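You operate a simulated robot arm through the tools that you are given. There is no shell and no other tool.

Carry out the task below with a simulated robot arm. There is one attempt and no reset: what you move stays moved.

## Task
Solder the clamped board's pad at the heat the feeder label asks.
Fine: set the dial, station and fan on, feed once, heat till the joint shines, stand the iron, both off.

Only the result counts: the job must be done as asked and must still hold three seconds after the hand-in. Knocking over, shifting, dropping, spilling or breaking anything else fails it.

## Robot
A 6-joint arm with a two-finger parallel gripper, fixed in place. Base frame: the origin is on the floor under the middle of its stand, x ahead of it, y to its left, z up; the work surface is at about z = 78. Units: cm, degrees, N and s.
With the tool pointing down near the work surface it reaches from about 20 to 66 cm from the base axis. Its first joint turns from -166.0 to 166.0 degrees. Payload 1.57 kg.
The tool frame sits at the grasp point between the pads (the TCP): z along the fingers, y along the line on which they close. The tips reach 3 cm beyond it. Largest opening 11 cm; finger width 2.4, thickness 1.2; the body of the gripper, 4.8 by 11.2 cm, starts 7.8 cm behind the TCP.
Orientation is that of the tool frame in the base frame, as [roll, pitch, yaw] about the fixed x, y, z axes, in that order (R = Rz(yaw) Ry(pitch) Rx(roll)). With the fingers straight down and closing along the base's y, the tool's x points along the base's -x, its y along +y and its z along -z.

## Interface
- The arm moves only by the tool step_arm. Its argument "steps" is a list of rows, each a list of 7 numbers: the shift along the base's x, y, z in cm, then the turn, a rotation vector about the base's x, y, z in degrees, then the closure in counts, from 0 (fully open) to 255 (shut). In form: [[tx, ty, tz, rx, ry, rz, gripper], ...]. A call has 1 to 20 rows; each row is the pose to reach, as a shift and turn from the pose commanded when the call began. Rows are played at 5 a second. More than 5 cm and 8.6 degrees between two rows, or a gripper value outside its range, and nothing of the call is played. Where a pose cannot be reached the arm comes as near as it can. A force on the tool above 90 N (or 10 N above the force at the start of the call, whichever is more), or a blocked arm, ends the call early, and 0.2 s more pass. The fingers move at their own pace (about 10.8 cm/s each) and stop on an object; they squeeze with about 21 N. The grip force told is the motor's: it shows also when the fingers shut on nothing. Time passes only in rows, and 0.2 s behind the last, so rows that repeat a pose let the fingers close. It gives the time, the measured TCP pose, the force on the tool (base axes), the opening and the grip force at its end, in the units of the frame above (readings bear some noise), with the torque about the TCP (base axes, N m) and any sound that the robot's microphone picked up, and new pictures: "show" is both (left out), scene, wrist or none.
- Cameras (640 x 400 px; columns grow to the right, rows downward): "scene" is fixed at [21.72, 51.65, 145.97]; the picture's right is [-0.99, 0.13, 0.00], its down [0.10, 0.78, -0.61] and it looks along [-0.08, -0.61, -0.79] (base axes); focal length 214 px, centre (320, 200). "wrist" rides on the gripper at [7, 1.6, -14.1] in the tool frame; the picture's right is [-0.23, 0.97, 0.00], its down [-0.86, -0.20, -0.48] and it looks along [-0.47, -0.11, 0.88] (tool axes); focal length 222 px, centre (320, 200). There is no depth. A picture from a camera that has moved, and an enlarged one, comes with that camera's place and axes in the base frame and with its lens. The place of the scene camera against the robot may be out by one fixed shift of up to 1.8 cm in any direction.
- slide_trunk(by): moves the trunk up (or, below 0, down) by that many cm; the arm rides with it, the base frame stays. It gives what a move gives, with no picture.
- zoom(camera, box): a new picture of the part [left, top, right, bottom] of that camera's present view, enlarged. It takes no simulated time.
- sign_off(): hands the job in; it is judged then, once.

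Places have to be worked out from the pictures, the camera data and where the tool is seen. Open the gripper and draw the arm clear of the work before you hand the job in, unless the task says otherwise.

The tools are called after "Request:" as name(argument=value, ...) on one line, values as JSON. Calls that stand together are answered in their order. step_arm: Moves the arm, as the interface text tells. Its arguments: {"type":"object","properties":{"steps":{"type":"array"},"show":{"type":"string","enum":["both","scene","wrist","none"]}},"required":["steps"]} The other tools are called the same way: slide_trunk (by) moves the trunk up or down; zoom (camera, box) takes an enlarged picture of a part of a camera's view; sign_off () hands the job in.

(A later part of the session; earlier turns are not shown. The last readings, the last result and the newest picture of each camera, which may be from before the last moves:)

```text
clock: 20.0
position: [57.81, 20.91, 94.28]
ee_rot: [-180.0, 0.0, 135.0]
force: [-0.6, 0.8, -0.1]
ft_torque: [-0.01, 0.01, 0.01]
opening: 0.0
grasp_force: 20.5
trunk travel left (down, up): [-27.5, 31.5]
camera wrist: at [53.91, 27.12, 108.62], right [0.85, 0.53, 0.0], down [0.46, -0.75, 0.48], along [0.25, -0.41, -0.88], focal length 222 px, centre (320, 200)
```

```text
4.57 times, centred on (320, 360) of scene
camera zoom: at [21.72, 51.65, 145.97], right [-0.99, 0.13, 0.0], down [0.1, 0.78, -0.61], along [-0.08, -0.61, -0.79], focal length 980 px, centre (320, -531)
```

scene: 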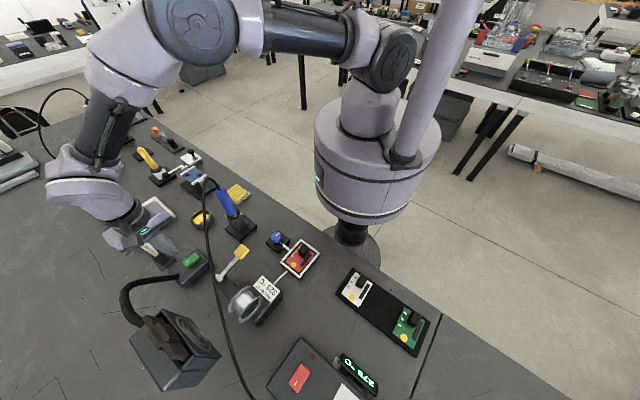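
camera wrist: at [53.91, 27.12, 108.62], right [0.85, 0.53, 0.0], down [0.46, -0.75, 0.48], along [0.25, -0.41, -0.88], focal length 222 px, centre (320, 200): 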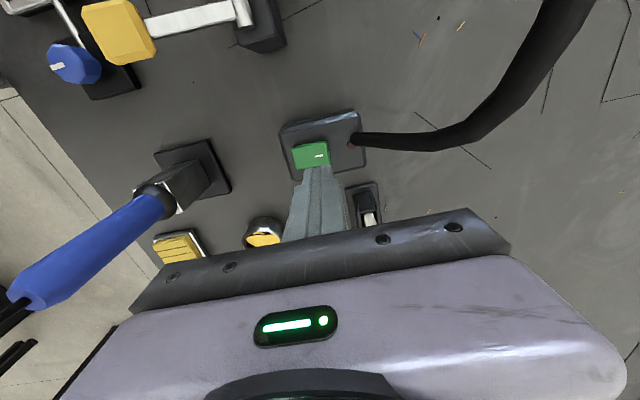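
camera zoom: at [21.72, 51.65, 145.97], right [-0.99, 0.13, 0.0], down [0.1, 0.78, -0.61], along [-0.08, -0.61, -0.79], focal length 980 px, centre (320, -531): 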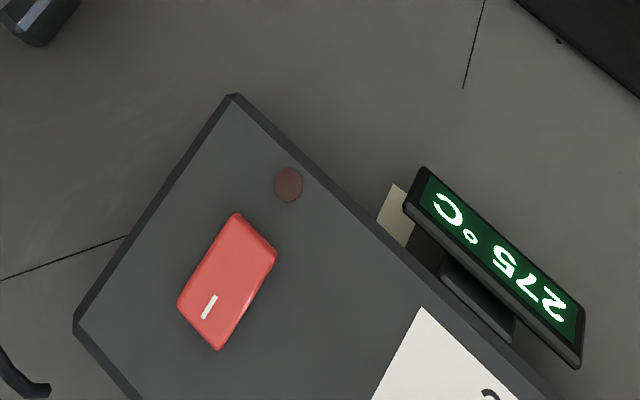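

The fan rocker triangulates to about (57.2, 19.9, 83.0) and the tips are over its "I" half. I press down with care, keeping the final push small.

Request:
step_arm(steps=[[0.1, -0.1, -3.5, 0, 0, 0, 255], [0.1, -0.1, -6.5, 0, 0, 0, 255], [0.1, -0.1, -7.2, 0, 0, 0, 255], [0.1, -0.1, -7.6, 0, 0, 0, 255], [0.1, -0.1, -7.9, 0, 0, 0, 255]], show="wrist")

Request:
zoom(camera="scene", box=[130, 200, 250, 320])

Request:
zoom(camera="wrist", box=[240, 100, 400, 240])

```text
clock: 21.2
position: [57.91, 21.18, 86.61]
ee_rot: [180.0, 0.0, 135.1]
force: [0.9, 1.0, 0.9]
ft_torque: [0.01, -0.02, -0.01]
opening: 0.03
grasp_force: 21.0
trunk travel left (down, up): [-27.5, 31.5]
camera wrist: at [54.12, 27.31, 100.8], right [0.85, 0.53, 0.0], down [0.46, -0.75, 0.48], along [0.25, -0.41, -0.88], focal length 222 px, centre (320, 200)
```

wrist: 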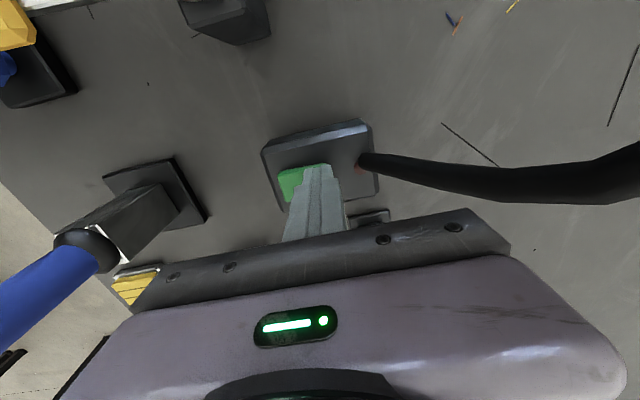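

```text
3.33 times, centred on (190, 260) of scene
camera zoom: at [21.72, 51.65, 145.97], right [-0.99, 0.13, 0.0], down [0.1, 0.78, -0.61], along [-0.08, -0.61, -0.79], focal length 715 px, centre (753, 0)
```

zoom: 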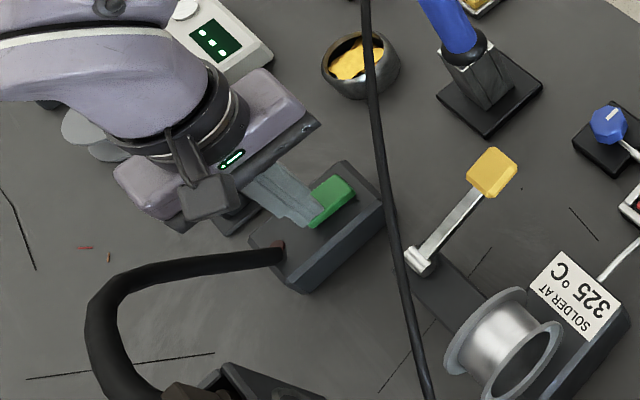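

```text
2.86 times, centred on (320, 170) of wrist
camera zoom: at [54.12, 27.31, 100.8], right [0.85, 0.53, 0.0], down [0.46, -0.75, 0.48], along [0.25, -0.41, -0.88], focal length 635 px, centre (320, 286)
```

zoom: 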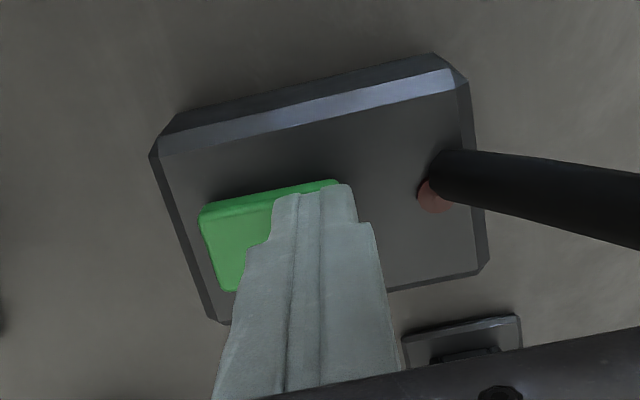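

No contact force yet (about 1 N). I press another few millimetres in small steps.

Request:
step_arm(steps=[[0, 0, -0.2, 0, 0, 0, 255], [0, 0, -0.4, 0, 0, 0, 255], [0, 0, -0.6, 0, 0, 0, 255]], show="none")

Request:
zoom(camera="wrist", box=[240, 100, 400, 240])

```text
clock: 22.0
position: [57.98, 21.31, 86.3]
ee_rot: [179.7, 0.3, 134.9]
force: [-1.8, 1.9, 42.4]
ft_torque: [-0.25, 0.32, -0.06]
opening: 0.0
grasp_force: 20.6
trunk travel left (down, up): [-27.5, 31.5]
```

```text
2.86 times, centred on (320, 170) of wrist
camera zoom: at [54.09, 27.31, 100.54], right [0.85, 0.53, 0.01], down [0.46, -0.75, 0.48], along [0.26, -0.4, -0.88], focal length 635 px, centre (320, 286)
```

zoom: 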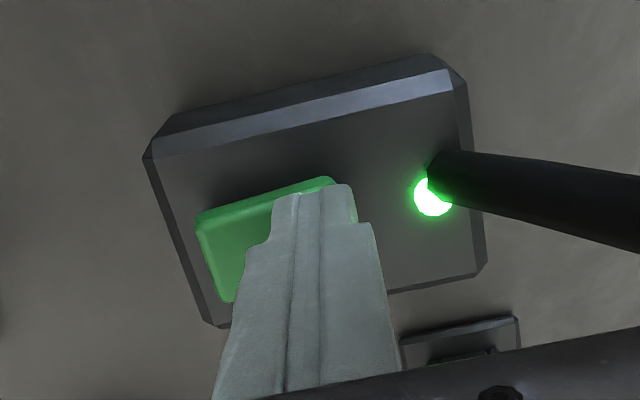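

The fan's lamp is lit green: it is on. I lift straight up well above the iron's cable arch, then cross back to the base side while turning the tool so that its camera faces inward.

Request:
step_arm(steps=[[0, 0, 2, 0, 0, 0, 255], [0, 0, 6, 0, 0, 0, 255], [0, 0, 10.5, 0, 0, 0, 255], [0, 0, 15, 0, 0, 0, 255], [0, 0, 19.5, 0, 0, 0, 255], [0, 0, 24, 0, 0, 0, 255], [0, 0, 28.5, 0, 0, 0, 255], [0, 0, 33, 0, 0, 0, 255], [0, 0, 37, 0, 0, 0, 255]], show="both")

Request:
zoom(camera="wrist", box=[180, 0, 420, 200])

Request:
zoom(camera="scene", box=[250, 320, 390, 400])

```text
clock: 24.0
position: [58.03, 21.13, 123.02]
ee_rot: [180.0, -0.1, 135.0]
force: [0.6, 0.0, 0.1]
ft_torque: [0.01, 0.0, 0.0]
opening: 0.0
grasp_force: 21.0
trunk travel left (down, up): [-27.5, 31.5]
camera wrist: at [54.23, 27.29, 137.26], right [0.85, 0.53, 0.0], down [0.46, -0.75, 0.48], along [0.25, -0.41, -0.88], focal length 222 px, centre (320, 200)
```

scene: 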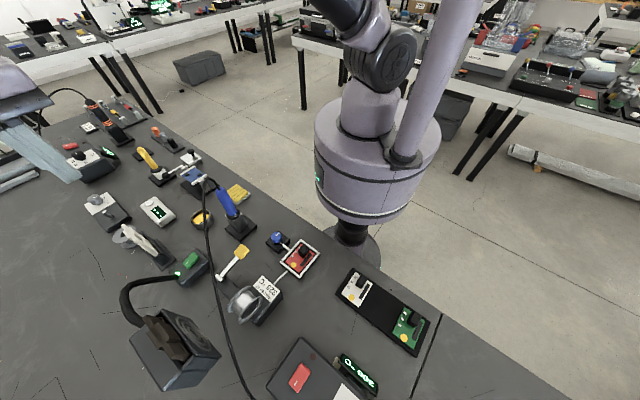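
wrist: 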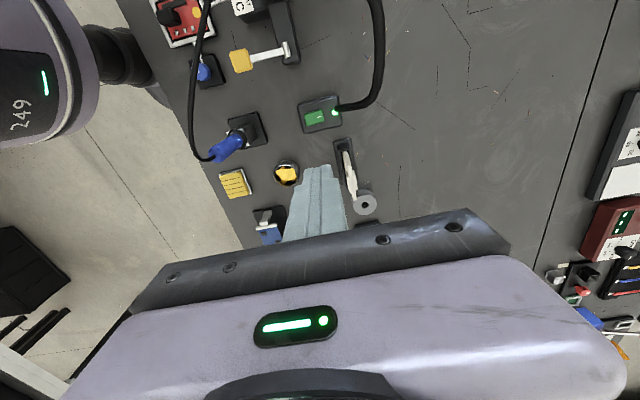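

```text
2.00 times, centred on (300, 100) of wrist
camera zoom: at [54.23, 27.29, 137.26], right [0.85, 0.53, 0.0], down [0.46, -0.75, 0.48], along [0.25, -0.41, -0.88], focal length 444 px, centre (360, 400)
```

zoom: 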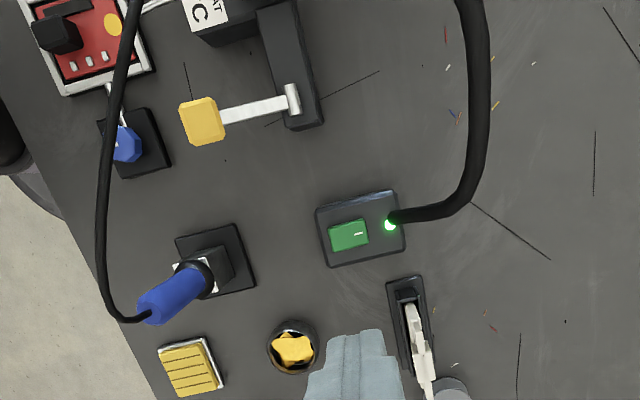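

```text
4.57 times, centred on (320, 360) of scene
camera zoom: at [21.72, 51.65, 145.97], right [-0.99, 0.13, 0.0], down [0.1, 0.78, -0.61], along [-0.08, -0.61, -0.79], focal length 980 px, centre (320, -531)
```

zoom: 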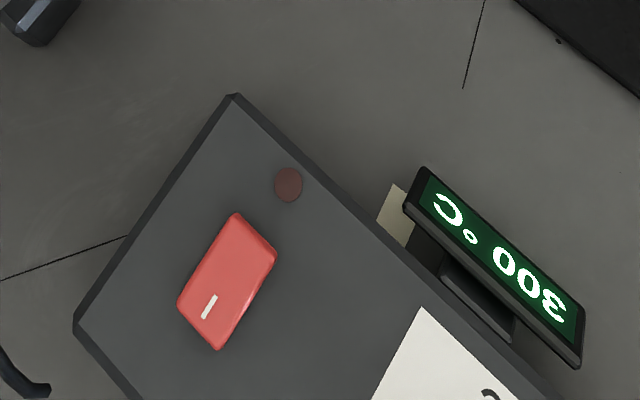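

Station now at 300 °C and climbing. Cable arch is about z≈108 at its top, so I cross at z≈123 toward the base side, turning the tool by +90°.

Request:
step_arm(steps=[[-2, -0.4, 0, 0, 0, 8.2, 255], [-4, -0.8, 0, 0, 0, 16.4, 255], [-6, -1.2, 0, 0, 0, 24.6, 255], [-8, -1.6, 0, 0, 0, 32.8, 255], [-10, -2, 0, 0, 0, 41, 255], [-12, -2.4, 0, 0, 0, 49.2, 255], [-14, -2.8, 0, 0, 0, 57.4, 255], [-16, -3.2, 0, 0, 0, 65.6, 255], [-18, -3.6, 0, 0, 0, 73.8, 255], [-20, -4, 0, 0, 0, 82, 255], [-22, -4.4, 0, 0, 0, 90, 255], [-22, -4.4, 0, 0, 0, 90, 255]], show="both")

```text
clock: 26.6
position: [35.78, 16.79, 122.78]
ee_rot: [-180.0, 0.0, -134.8]
force: [-0.6, -0.1, -0.7]
ft_torque: [-0.03, 0.0, 0.04]
opening: 0.0
grasp_force: 21.0
trunk travel left (down, up): [-27.5, 31.5]
camera wrist: at [29.8, 13.0, 137.0], right [-0.53, 0.85, 0.0], down [0.74, 0.46, 0.48], along [0.41, 0.25, -0.88], focal length 222 px, centre (320, 200)
```

scene: 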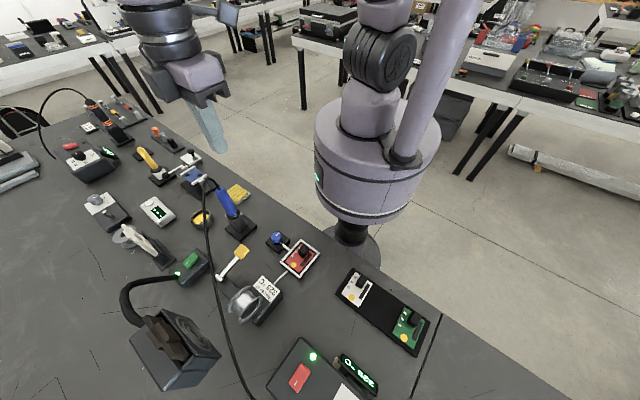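
wrist: 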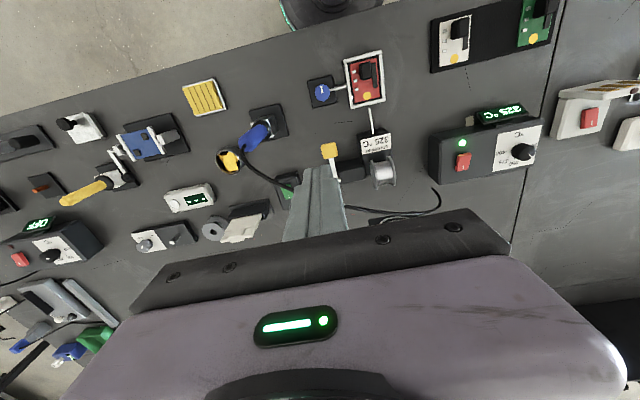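

The display reads 325 °C and the lamp is green: the setting is right. I now tilt the tool 45° outward and come down on the base side of the lever, keeping clear of the cable, to look at the feed lever from the side.

Request:
step_arm(steps=[[-0.2, 0, -2.5, 4.2, -4.2, 0, 255], [-0.4, -0.1, -5, 8.4, -8.4, 0, 255], [-0.6, -0.2, -8, 12.6, -12.6, 0, 255], [-0.8, -0.2, -11, 16.8, -16.8, 0, 255], [-1, -0.3, -14, 21.0, -21.0, 0, 255], [-1.2, -0.4, -17, 25.2, -25.2, 0, 255], [-1.3, -0.4, -20, 29.4, -29.4, 0, 255], [-1.3, -0.4, -22, 31.8, -31.8, 0, 255], [-1.3, -0.4, -22, 31.8, -31.8, 0, 255]], show="both")

```text
clock: 28.6
position: [40.67, 16.24, 112.91]
ee_rot: [179.4, 44.7, -135.3]
force: [0.7, 0.3, 0.6]
ft_torque: [-0.01, 0.01, 0.0]
opening: 0.0
grasp_force: 21.2
out of reach, approached as far as the arm can: row 4, 5, 6, 7, 8, 9
trunk travel left (down, up): [-27.5, 31.5]
camera wrist: at [29.0, 6.8, 118.11], right [-0.57, 0.8, 0.17], down [0.34, 0.05, 0.94], along [0.74, 0.6, -0.3], focal length 222 px, centre (320, 200)
```

scene: 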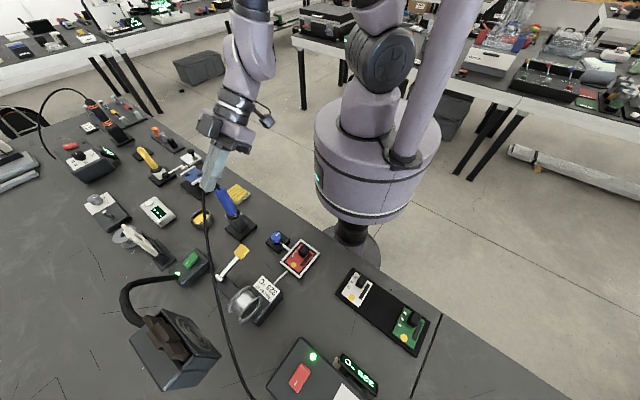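
wrist: 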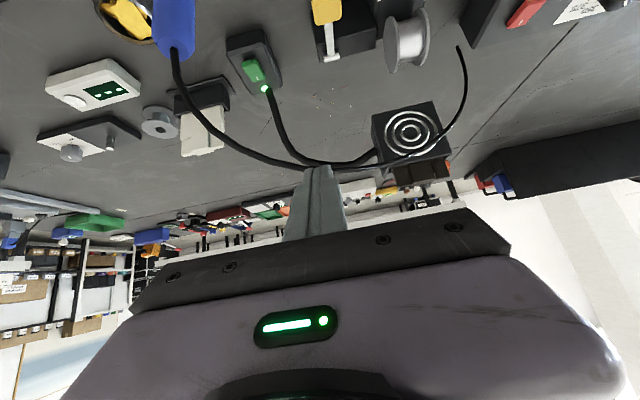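

Tilting to 45° at this low radius hit the arm's inner reach, so it stopped short at (40.7, 16.2, 112.9). I make a tiny inward/up move to learn which pose the shifts now count from.

Request:
step_arm(steps=[[-0.7, 0.7, 1.0, 0, 0, 0, 255], [-0.7, 0.7, 1.0, 0, 0, 0, 255]], show="wrist")

Request:
zoom(camera="scene", box=[150, 100, 310, 260])

```text
clock: 29.2
position: [40.45, 17.02, 113.5]
ee_rot: [180.0, 45.0, -134.9]
force: [0.5, 1.2, 0.3]
ft_torque: [-0.03, 0.02, 0.01]
opening: 0.01
grasp_force: 21.0
out of reach, approached as far as the arm can: row 1, 2
trunk travel left (down, up): [-27.5, 31.5]
camera wrist: at [28.88, 7.68, 118.61], right [-0.58, 0.8, 0.16], down [0.33, 0.05, 0.94], along [0.75, 0.6, -0.29], focal length 222 px, centre (320, 200)
```

wrist: 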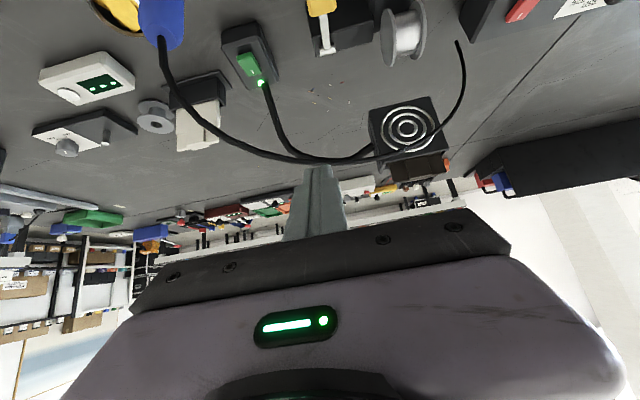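

```text
2.50 times, centred on (230, 180) of scene
camera zoom: at [21.72, 51.65, 145.97], right [-0.99, 0.13, 0.0], down [0.1, 0.78, -0.61], along [-0.08, -0.61, -0.79], focal length 536 px, centre (545, 250)
```

zoom: 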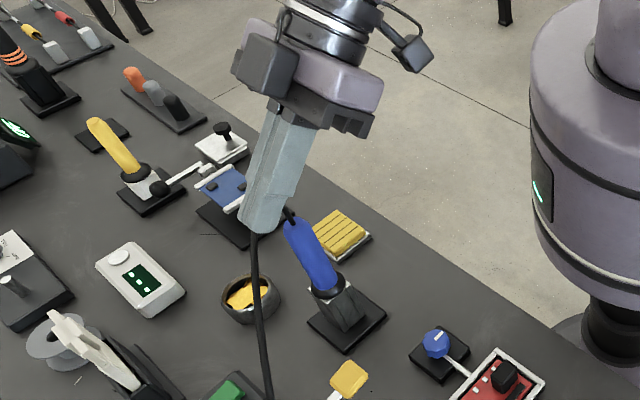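

The shifts seem to count from the unreached target. I take out most of the tilt (30° of it), which brings the commanded pose back into reach on the base side of the cable.

Request:
step_arm(steps=[[0, 0, 3, -5.3, 5.3, 0, 255], [0, 0, 3, -10.6, 10.6, 0, 255], [0, 0, 3, -15.9, 15.9, 0, 255], [0, 0, 3, -21.2, 21.2, 0, 255], [0, 0, 3, -21.2, 21.2, 0, 255]], show="wrist")

Request:
zoom(camera="scene", box=[150, 100, 310, 260])

```text
clock: 30.4
position: [40.5, 17.03, 116.38]
ee_rot: [180.0, 15.0, -135.0]
force: [-0.6, -0.3, -0.4]
ft_torque: [0.0, -0.01, -0.06]
opening: 0.01
grasp_force: 21.0
trunk travel left (down, up): [-27.5, 31.5]
camera wrist: at [31.95, 10.9, 128.3], right [-0.53, 0.84, 0.06], down [0.64, 0.36, 0.68], along [0.56, 0.4, -0.73], focal length 222 px, centre (320, 200)
```

wrist: 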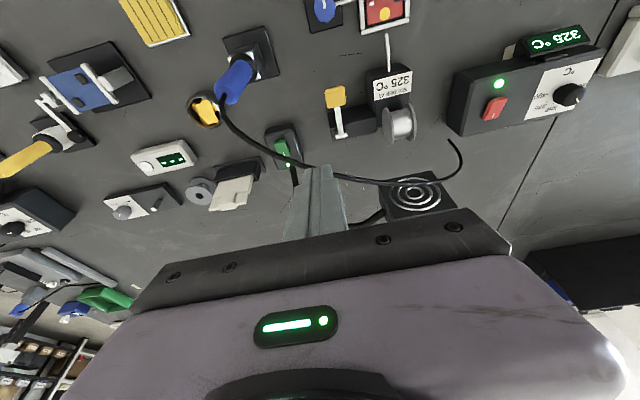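

```text
2.50 times, centred on (230, 180) of scene
camera zoom: at [21.72, 51.65, 145.97], right [-0.99, 0.13, 0.0], down [0.1, 0.78, -0.61], along [-0.08, -0.61, -0.79], focal length 536 px, centre (545, 250)
```

zoom: 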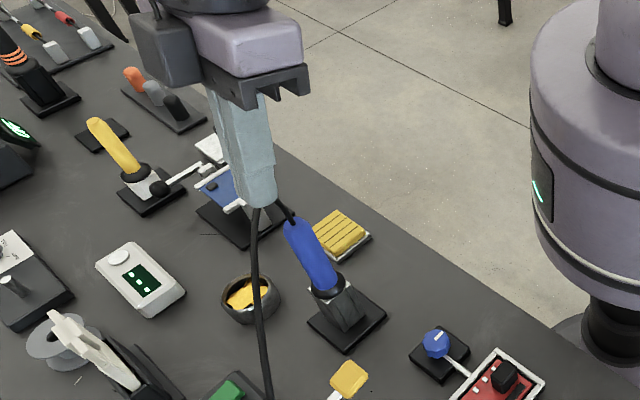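

So after an unreached row the shifts count from where the arm really stopped. I now go down on the inner side of the cable with about 25° tilt towards the feed lever, whose paddle I place near (40.3, 22.2, 89).

Request:
step_arm(steps=[[-1.0, 0.5, -3.0, 1.7, -1.7, 0, 255], [-1.8, 1.0, -6.5, 3.5, -3.5, 0, 255], [-2.6, 1.5, -10.5, 5.3, -5.3, 0, 255], [-3.5, 1.9, -14.4, 7.1, -7.1, 0, 255], [-3.5, 1.9, -14.4, 7.1, -7.1, 0, 255]], show="both")

Request:
zoom(camera="wrist", box=[220, 0, 440, 220])

Request:
zoom(camera="scene", box=[180, 160, 310, 320])

```text
clock: 31.6
position: [37.38, 19.17, 102.36]
ee_rot: [179.5, 24.7, -135.1]
force: [0.0, -0.2, -0.1]
ft_torque: [-0.01, -0.01, 0.01]
opening: 0.0
grasp_force: 21.3
out of reach, approached as far as the arm can: row 4, 5
trunk travel left (down, up): [-27.5, 31.5]
camera wrist: at [27.61, 11.62, 112.44], right [-0.54, 0.83, 0.1], down [0.55, 0.26, 0.79], along [0.63, 0.49, -0.6], focal length 222 px, centre (320, 200)
```

scene: 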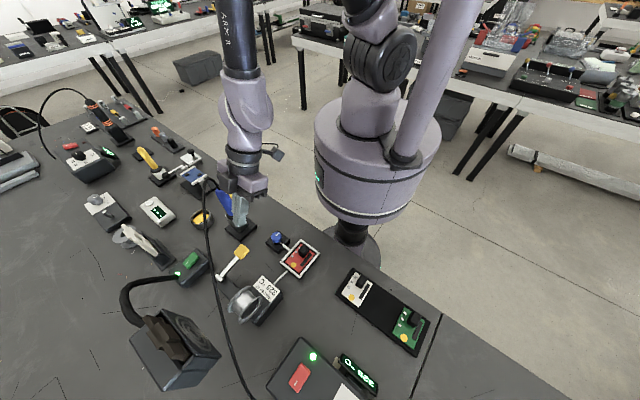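
wrist: 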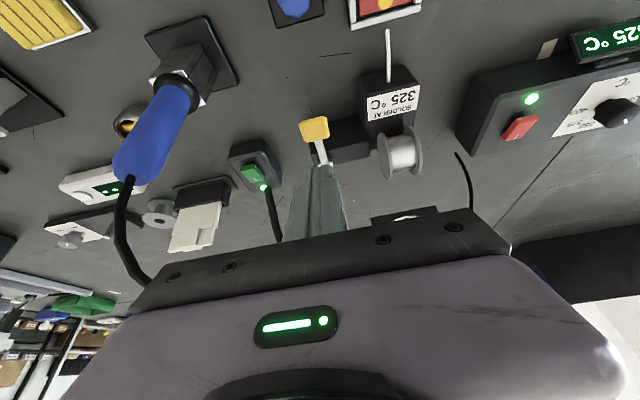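

```text
1.82 times, centred on (330, 110) of wrist
camera zoom: at [27.61, 11.62, 112.44], right [-0.54, 0.83, 0.1], down [0.55, 0.26, 0.79], along [0.63, 0.49, -0.6], focal length 404 px, centre (302, 364)
```

zoom: 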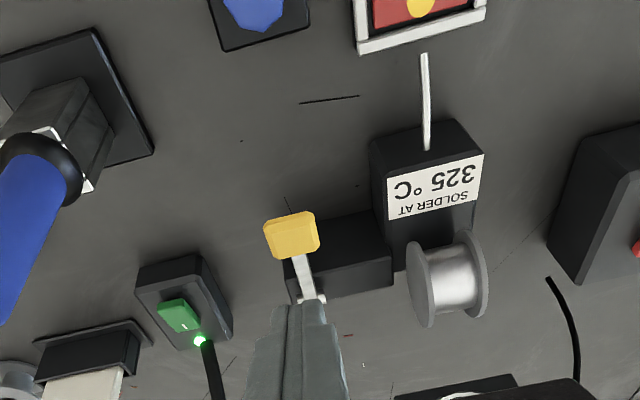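

```text
2.50 times, centred on (245, 240) of scene
camera zoom: at [21.72, 51.65, 145.97], right [-0.99, 0.13, 0.0], down [0.1, 0.78, -0.61], along [-0.08, -0.61, -0.79], focal length 536 px, centre (508, 100)
```

zoom: 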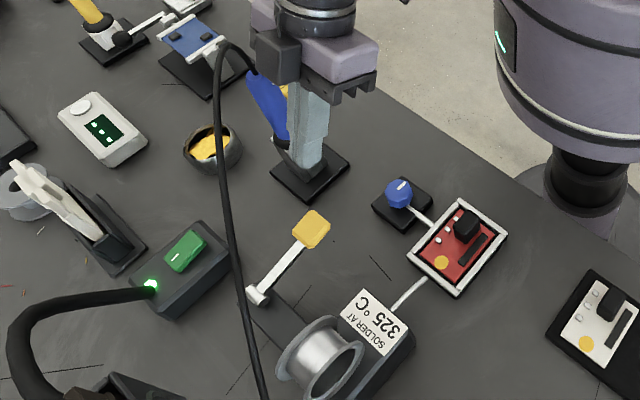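

Triangulating, the paddle is at about (40.4, 22.0, 89.3) and the lever's pivot at (46.1, 28.4, 86.5), so it is a press-down lever. I move the closed tips to hover about 2 cm over the paddle.

Request:
step_arm(steps=[[0.7, 0.6, -2.5, 0, 0, 0, 255], [1.4, 1.2, -5, 0, 0, 0, 255], [2.0, 1.85, -7.4, 0, 0, 0, 255], [2.0, 1.85, -7.4, 0, 0, 0, 255]], show="both")

Request:
zoom(camera="wrist", box=[240, 80, 400, 240])

Request:
zoom(camera="scene", box=[180, 180, 310, 310])

```text
clock: 32.6
position: [39.16, 20.89, 95.93]
ee_rot: [176.1, 19.6, -135.7]
force: [-0.5, -0.1, 0.0]
ft_torque: [0.03, 0.01, -0.02]
opening: 0.03
grasp_force: 21.3
out of reach, approached as far as the arm can: row 1, 2, 3, 4
trunk travel left (down, up): [-27.5, 31.5]
camera wrist: at [30.47, 13.51, 107.1], right [-0.54, 0.83, 0.14], down [0.63, 0.29, 0.72], along [0.56, 0.48, -0.68], focal length 222 px, centre (320, 200)
```

scene: 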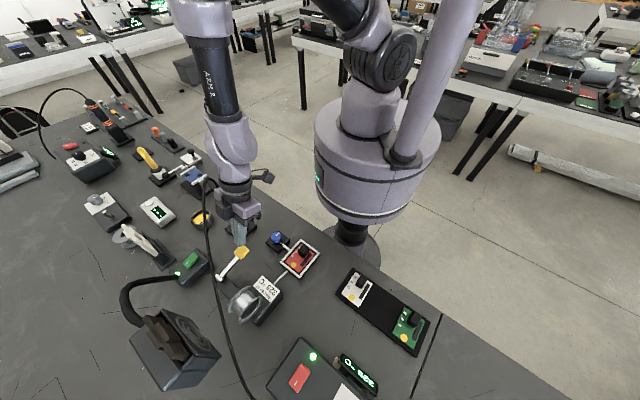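
wrist: 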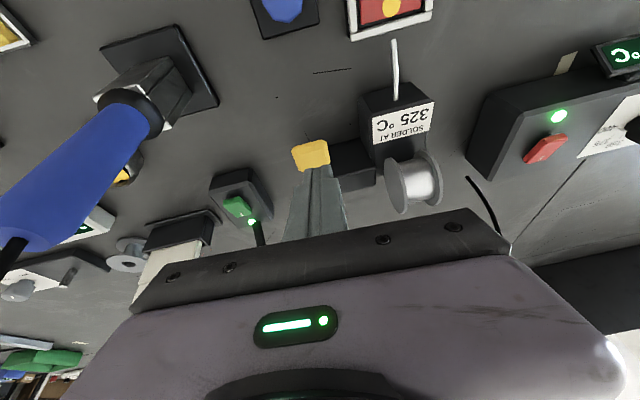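

```text
2.50 times, centred on (320, 160) of wrist
camera zoom: at [30.47, 13.51, 107.1], right [-0.54, 0.83, 0.14], down [0.63, 0.29, 0.72], along [0.56, 0.48, -0.68], focal length 555 px, centre (320, 300)
```

zoom: 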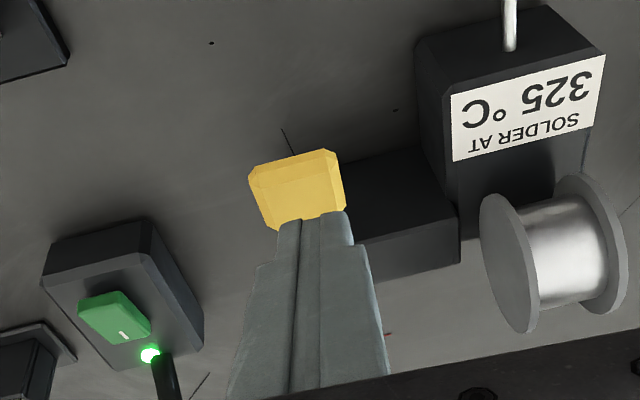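

```text
3.08 times, centred on (245, 245) of scene
camera zoom: at [21.72, 51.65, 145.97], right [-0.99, 0.13, 0.0], down [0.1, 0.78, -0.61], along [-0.08, -0.61, -0.79], focal length 660 px, centre (551, 62)
```

zoom: 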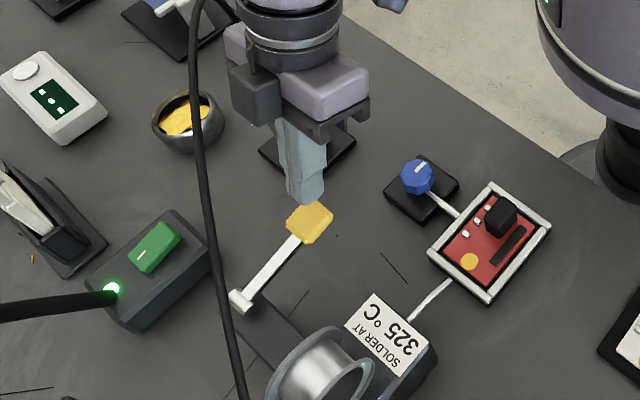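

The tilt limit eases when the shoulder is lower relative to the hand, and the tips are now right above the paddle (about 3 cm). I'll lower with the trunk, which moves the tips straight down without changing the arm's posture.

Request:
slide_trunk(by=-2.5)

Request:
zoom(camera="wrist", box=[240, 80, 400, 240])

Request:
zoom(camera="scene", box=[180, 180, 310, 310])

```text
clock: 33.3
position: [39.1, 21.0, 93.57]
ee_rot: [176.1, 19.6, -135.6]
force: [-0.6, -0.5, -0.7]
ft_torque: [0.01, 0.02, -0.02]
opening: 0.0
grasp_force: 20.9
trunk travel left (down, up): [-25.0, 34.0]
```

```text
2.50 times, centred on (320, 160) of wrist
camera zoom: at [30.48, 13.51, 104.61], right [-0.54, 0.83, 0.14], down [0.63, 0.29, 0.72], along [0.56, 0.48, -0.68], focal length 555 px, centre (320, 300)
```

zoom: 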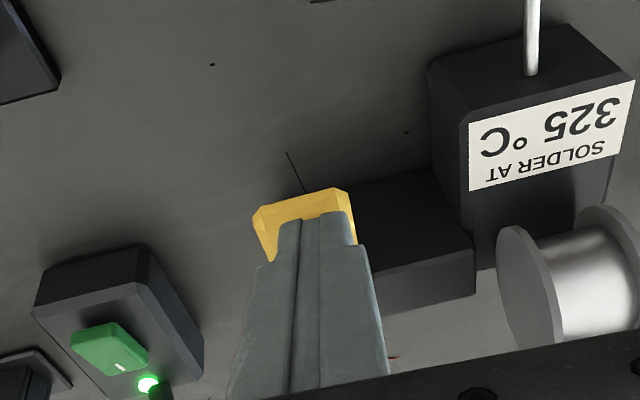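

```text
3.08 times, centred on (245, 245) of scene
camera zoom: at [21.72, 51.65, 145.97], right [-0.99, 0.13, 0.0], down [0.1, 0.78, -0.61], along [-0.08, -0.61, -0.79], focal length 660 px, centre (551, 62)
```

zoom: 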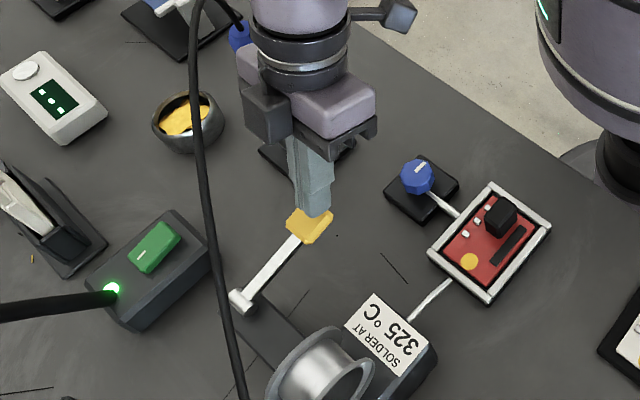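

The tips are just above the paddle, not yet touching. I slide down another 1.5 cm to make contact and watch the force.

Request:
slide_trunk(by=-1.5)

Request:
zoom(camera="scene", box=[180, 180, 310, 310])

Request:
zoom(camera="wrist", box=[240, 80, 400, 240])

```text
clock: 33.9
position: [39.05, 20.95, 92.05]
ee_rot: [176.1, 19.6, -135.7]
force: [0.5, 0.9, -0.4]
ft_torque: [0.01, -0.01, 0.03]
opening: 0.01
grasp_force: 21.0
trunk travel left (down, up): [-23.5, 35.5]
```

```text
3.08 times, centred on (245, 245) of scene
camera zoom: at [21.72, 51.65, 145.97], right [-0.99, 0.13, 0.0], down [0.1, 0.78, -0.61], along [-0.08, -0.61, -0.79], focal length 660 px, centre (551, 62)
```

zoom: 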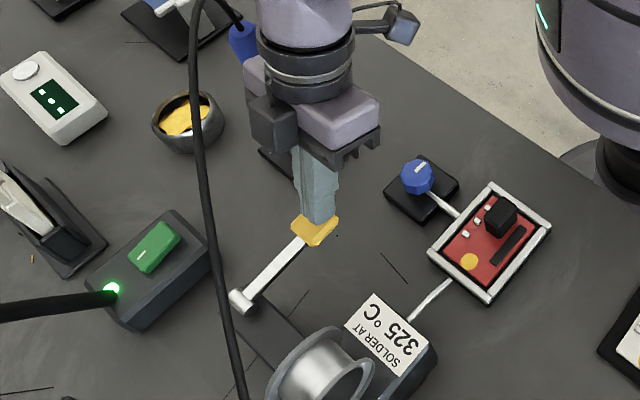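

```text
2.50 times, centred on (320, 160) of wrist
camera zoom: at [30.5, 13.52, 103.11], right [-0.54, 0.83, 0.14], down [0.63, 0.29, 0.72], along [0.56, 0.48, -0.68], focal length 555 px, centre (320, 300)
```

zoom: 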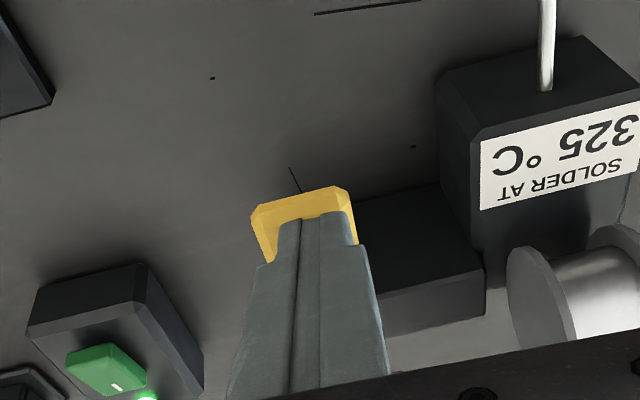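

The lever is already moving under the tips with hardly any force. I keep lowering and watch the force for the end of travel.

Request:
slide_trunk(by=-1.5)

Request:
zoom(camera="scene", box=[200, 200, 320, 310])

```text
clock: 34.6
position: [39.0, 21.05, 90.41]
ee_rot: [176.1, 19.7, -135.6]
force: [-1.5, 0.6, 1.5]
ft_torque: [-0.01, -0.01, -0.02]
opening: 0.0
grasp_force: 20.8
trunk travel left (down, up): [-22.0, 37.0]
```

```text
3.64 times, centred on (260, 255) of scene
camera zoom: at [21.72, 51.65, 145.97], right [-0.99, 0.13, 0.0], down [0.1, 0.78, -0.61], along [-0.08, -0.61, -0.79], focal length 780 px, centre (538, 0)
```

zoom: 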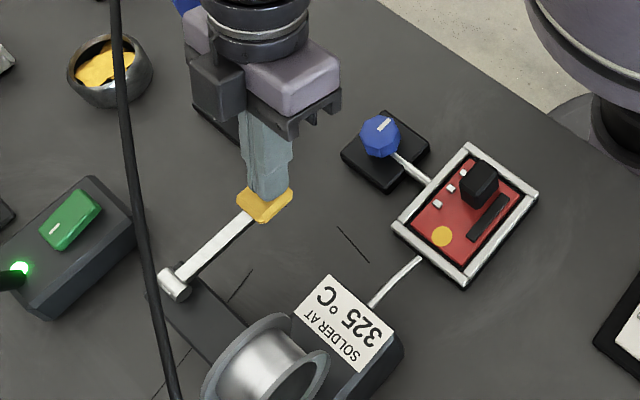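

Still moving freely (about 1.5 N). I continue a centimetre at a time.

Request:
slide_trunk(by=-1.0)

Request:
zoom(camera="scene", box=[200, 200, 320, 310])

```text
clock: 35.1
position: [38.98, 20.8, 89.47]
ee_rot: [176.1, 19.6, -135.8]
force: [0.0, 1.1, 1.2]
ft_torque: [-0.05, 0.01, -0.03]
opening: 0.01
grasp_force: 21.5
trunk travel left (down, up): [-21.0, 38.0]
```

```text
3.64 times, centred on (260, 255) of scene
camera zoom: at [21.72, 51.65, 145.97], right [-0.99, 0.13, 0.0], down [0.1, 0.78, -0.61], along [-0.08, -0.61, -0.79], focal length 780 px, centre (538, 0)
```

zoom: 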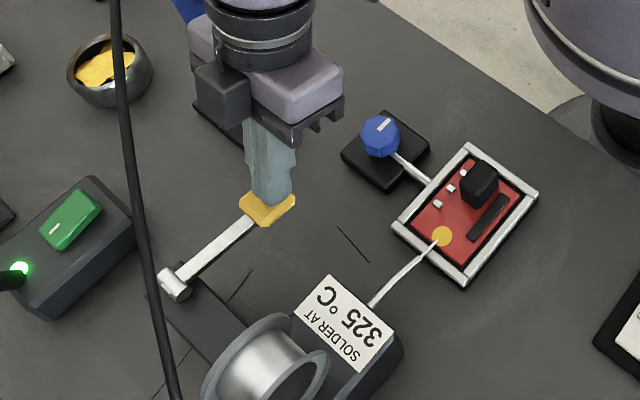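

The solder wire has run out onto the pad: one feed. I raise straight up to let the lever return and check that the feed stayed at one.

Request:
slide_trunk(by=5.0)

Request:
zoom(camera="scene", box=[200, 200, 320, 310])

Request:
zoom(camera="scene", box=[265, 230, 325, 290])

```text
clock: 36.1
position: [39.07, 20.98, 94.48]
ee_rot: [176.1, 19.6, -135.7]
force: [-0.1, -0.1, 0.9]
ft_torque: [-0.02, 0.01, -0.01]
opening: 0.0
grasp_force: 21.1
trunk travel left (down, up): [-26.0, 33.0]
```

```text
3.64 times, centred on (260, 255) of scene
camera zoom: at [21.72, 51.65, 145.97], right [-0.99, 0.13, 0.0], down [0.1, 0.78, -0.61], along [-0.08, -0.61, -0.79], focal length 780 px, centre (538, 0)
```

zoom: 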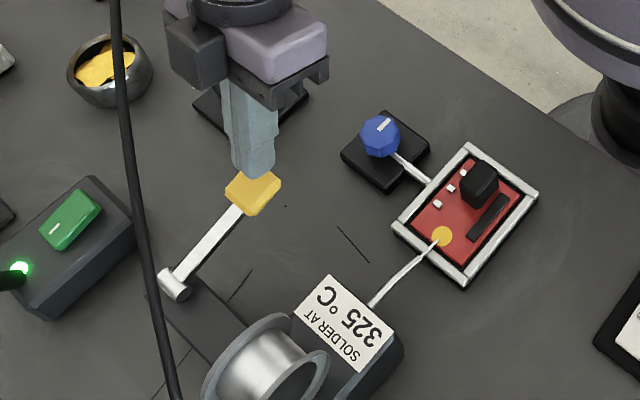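

```text
6.67 times, centred on (295, 260) of scene
camera zoom: at [21.72, 51.65, 145.97], right [-0.99, 0.13, 0.0], down [0.1, 0.78, -0.61], along [-0.08, -0.61, -0.79], focal length 1430 px, centre (487, -200)
```

zoom: 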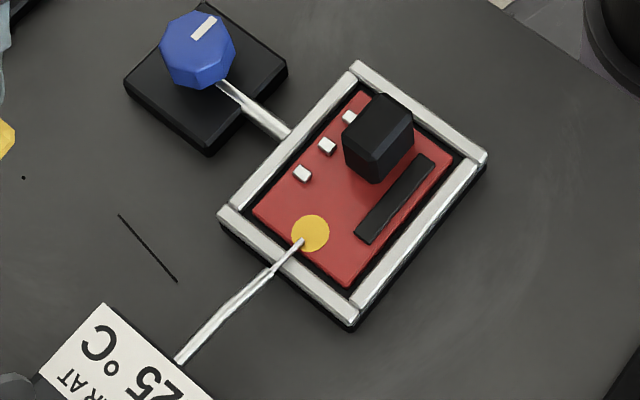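

One feed is done: the wire lies on the pad and the lever is back up. Now I test postures for the iron: I move above the pad area with the tool upright again, to then lower the trunk and see how much tilt is possible there.

Request:
step_arm(steps=[[-2.5, 0.2, 2.7, -3.3, 2.2, 0, 255], [-5, 0.6, 5.4, -6.6, 4.4, 0, 255], [-7.5, 1.3, 8.1, -10, 6.6, 0, 255], [-10, 2.3, 10.8, -13.3, 8.9, 0, 255], [-12.4, 3.3, 13.5, -16.6, 11.1, 0, 255], [-12.4, 3.3, 13.5, -16.6, 11.1, 0, 255]], show="both")

Request:
zoom(camera="wrist", box=[100, 0, 420, 200])

```text
clock: 37.5
position: [26.52, 24.48, 107.96]
ee_rot: [-179.9, 0.0, -135.0]
force: [-0.2, -0.3, -0.3]
ft_torque: [0.02, -0.02, 0.03]
opening: 0.02
grasp_force: 21.2
out of reach, approached as far as the arm can: row 2, 3
trunk travel left (down, up): [-26.0, 33.0]
camera wrist: at [20.47, 20.73, 122.22], right [-0.53, 0.85, 0.0], down [0.75, 0.46, 0.48], along [0.41, 0.25, -0.88], focal length 222 px, centre (320, 200)
```

scene: 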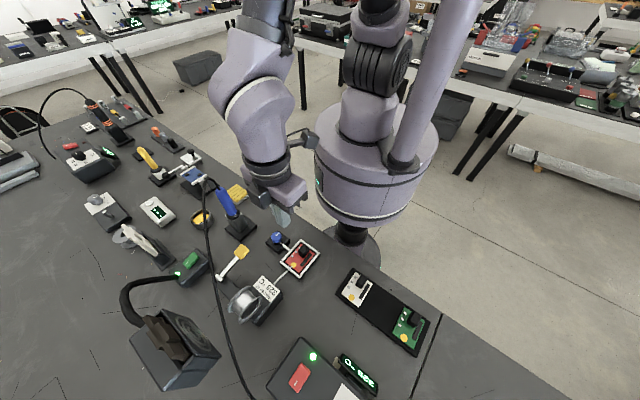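
wrist: 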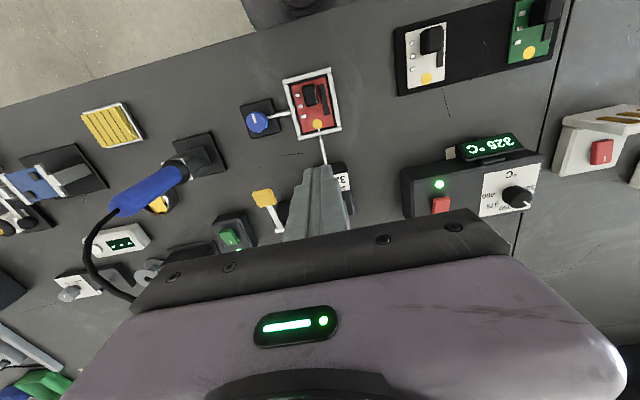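

```text
2.00 times, centred on (260, 100) of wrist
camera zoom: at [20.47, 20.73, 122.22], right [-0.53, 0.85, 0.0], down [0.75, 0.46, 0.48], along [0.41, 0.25, -0.88], focal length 444 px, centre (440, 400)
```

zoom: 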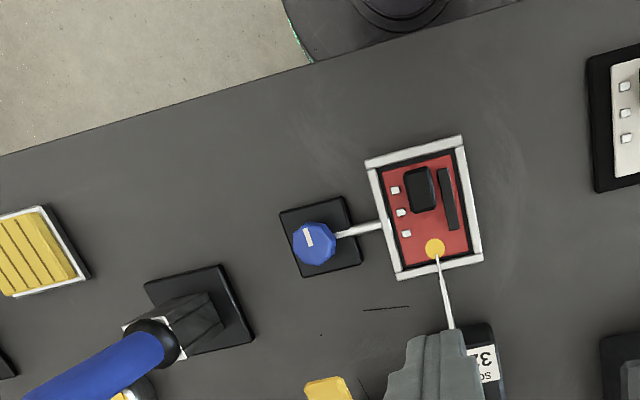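

The pad sits at about (26.7, 24.05, 80). I lower the trunk by 12 cm here (tips still ~12 cm above the board) and then try tilting outward by 30°.

Request:
slide_trunk(by=-12)

Request:
step_arm(steps=[[0, 0, 1, 5, -5, 0, 255], [0, 0, 2, 10, -10, 0, 255], [0, 0, 3, 15.5, -15.5, 0, 255], [0, 0, 3, 21.2, -21.2, 0, 255], [0, 0, 3, 21.2, -21.2, 0, 255]], show="both")

```text
clock: 39.0
position: [26.47, 24.44, 96.05]
ee_rot: [-179.9, 0.0, -135.0]
force: [-0.2, 0.4, 0.3]
ft_torque: [0.01, 0.02, -0.02]
opening: 0.01
grasp_force: 20.9
trunk travel left (down, up): [-14.0, 45.0]
```

```text
clock: 40.2
position: [28.93, 27.23, 99.78]
ee_rot: [-179.8, 29.8, -134.8]
force: [-1.7, 0.3, -1.3]
ft_torque: [-0.02, 0.01, 0.05]
opening: 0.01
grasp_force: 21.1
out of reach, approached as far as the arm can: row 4, 5
trunk travel left (down, up): [-14.0, 45.0]
camera wrist: at [18.27, 19.06, 108.64], right [-0.55, 0.83, 0.11], down [0.49, 0.22, 0.84], along [0.67, 0.52, -0.53], focal length 222 px, centre (320, 200)
```

scene: 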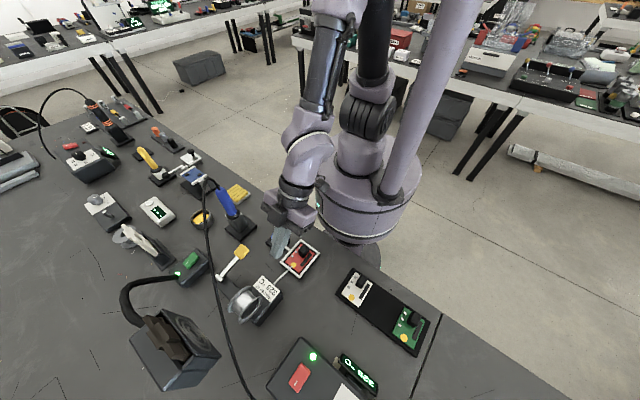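
wrist: 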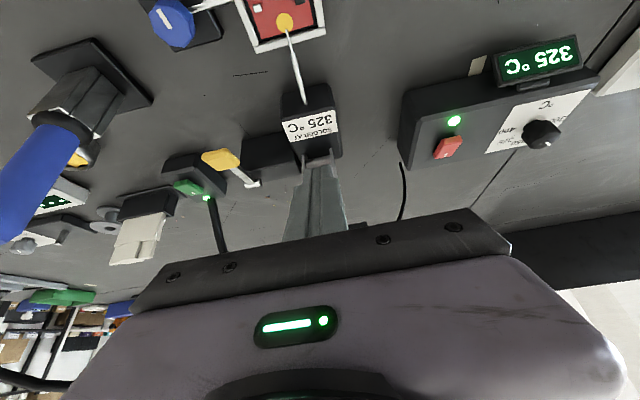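

At the pad the tilt is limited to about 20°, but holding the iron with a relative tilt of about 30° would let it lean outward nicely there. I now turn toward the iron (azimuth 10°), open the fingers, and go to a start point 8 cm back along the tool axis from the handle.

Request:
step_arm(steps=[[2, -3.3, 1, 0, 0, -6, 200], [4, -6.6, 2, 0, 0, -12, 140], [6, -9.9, 2.5, 0, 0, -18, 93], [8, -13.2, 2.5, 0, 0, -24, 93], [10, -16.5, 2.5, 0, 0, -30, 93], [11.5, -19.6, 2, 0, 0, -35, 93], [11.5, -19.6, 2, 0, 0, -35, 93]], show="both")

Request:
zoom(camera="scene", box=[170, 130, 300, 260])

Request:
zoom(camera="wrist", box=[220, 60, 420, 240])

```text
clock: 41.8
position: [40.36, 7.53, 102.19]
ee_rot: [-179.9, 30.0, -169.9]
force: [0.3, -0.3, -0.1]
ft_torque: [0.01, 0.01, 0.03]
opening: 6.99
grasp_force: 0.1
out of reach, approached as far as the arm can: row 1, 2, 3
trunk travel left (down, up): [-14.0, 45.0]
camera wrist: at [27.19, 6.86, 110.95], right [0.03, 0.99, 0.11], down [0.53, -0.11, 0.84], along [0.85, 0.04, -0.53], focal length 222 px, centre (320, 200)
```

scene: 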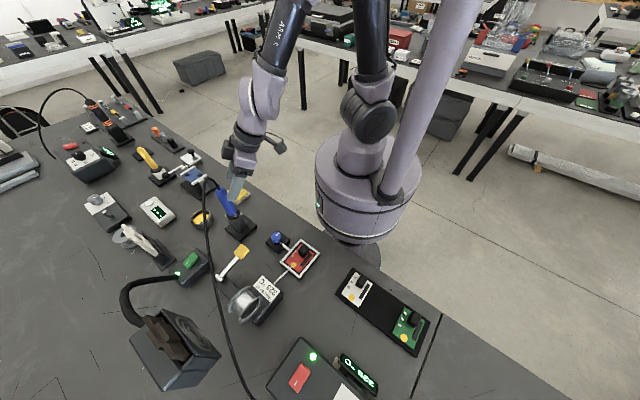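
wrist: 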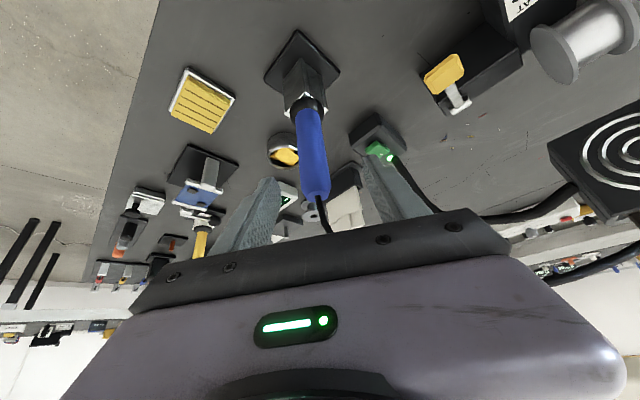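

```text
3.08 times, centred on (235, 195) of scene
camera zoom: at [21.72, 51.65, 145.97], right [-0.99, 0.13, 0.0], down [0.1, 0.78, -0.61], along [-0.08, -0.61, -0.79], focal length 660 px, centre (582, 215)
```

zoom: 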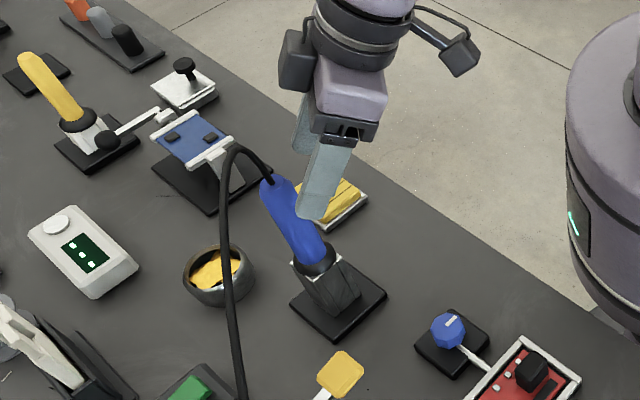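

```text
2.22 times, centred on (320, 150) of wrist
camera zoom: at [27.19, 6.86, 110.95], right [0.03, 0.99, 0.11], down [0.53, -0.11, 0.84], along [0.85, 0.04, -0.53], focal length 494 px, centre (320, 311)
```

zoom: 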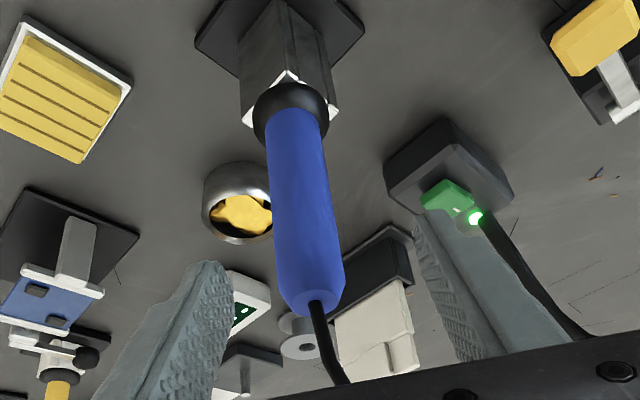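

The handle lies between the open fingers; its axis is about 0.7 cm to the −y side of the tool axis, so I put it at (44.7, 7.55). I advance to TCP z≈94 along that line without closing yet.

Request:
step_arm(steps=[[0.6, 0.0, -1.6, 0, 0, 0, 93], [1.6, 0.0, -3.4, 0, 0, 0, 93], [2.6, 0.0, -5.2, 0, 0, 0, 93], [3.6, 0.0, -6.9, 0, 0, 0, 93], [4.35, 0.0, -8.2, 0, 0, 0, 93], [4.35, 0.0, -8.2, 0, 0, 0, 93]], show="both")

Request:
zoom(camera="scene", box=[170, 130, 300, 260])

Request:
zoom(camera="wrist", box=[220, 60, 420, 240])

```text
clock: 43.2
position: [44.62, 7.57, 93.79]
ee_rot: [-179.9, 29.9, -170.0]
force: [0.1, -0.2, 1.5]
ft_torque: [0.02, 0.03, 0.0]
opening: 6.98
grasp_force: 0.1
out of reach, approached as far as the arm can: row 1, 2, 3
trunk travel left (down, up): [-14.0, 45.0]
camera wrist: at [31.5, 6.94, 102.62], right [0.02, 0.99, 0.11], down [0.53, -0.11, 0.84], along [0.85, 0.04, -0.53], focal length 222 px, centre (320, 200)
```

scene: 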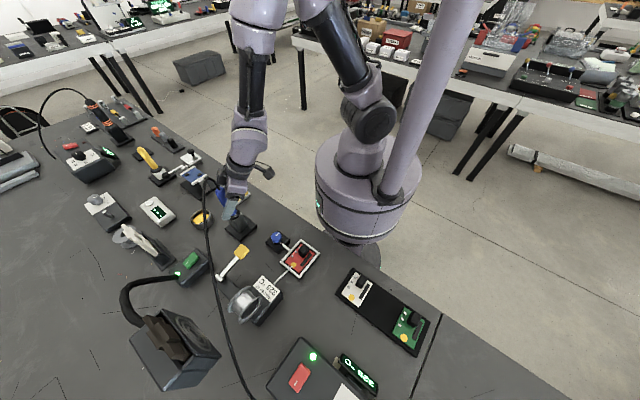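
wrist: 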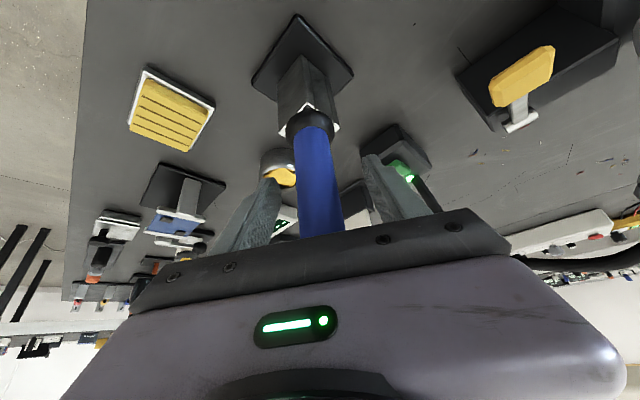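

```text
3.08 times, centred on (235, 195) of scene
camera zoom: at [21.72, 51.65, 145.97], right [-0.99, 0.13, 0.0], down [0.1, 0.78, -0.61], along [-0.08, -0.61, -0.79], focal length 660 px, centre (582, 215)
```

zoom: 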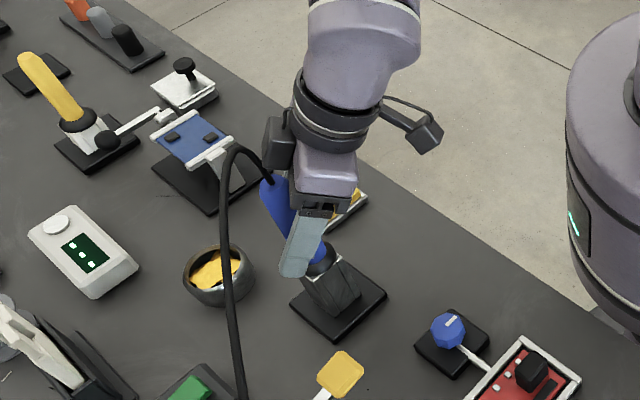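

```text
2.22 times, centred on (320, 150) of wrist
camera zoom: at [31.5, 6.94, 102.62], right [0.02, 0.99, 0.11], down [0.53, -0.11, 0.84], along [0.85, 0.04, -0.53], focal length 494 px, centre (320, 311)
```

zoom: 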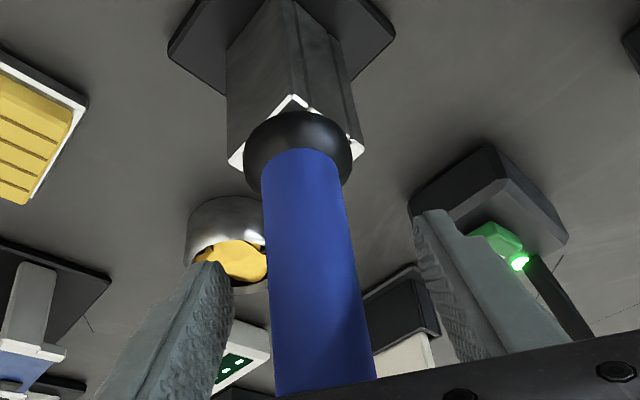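

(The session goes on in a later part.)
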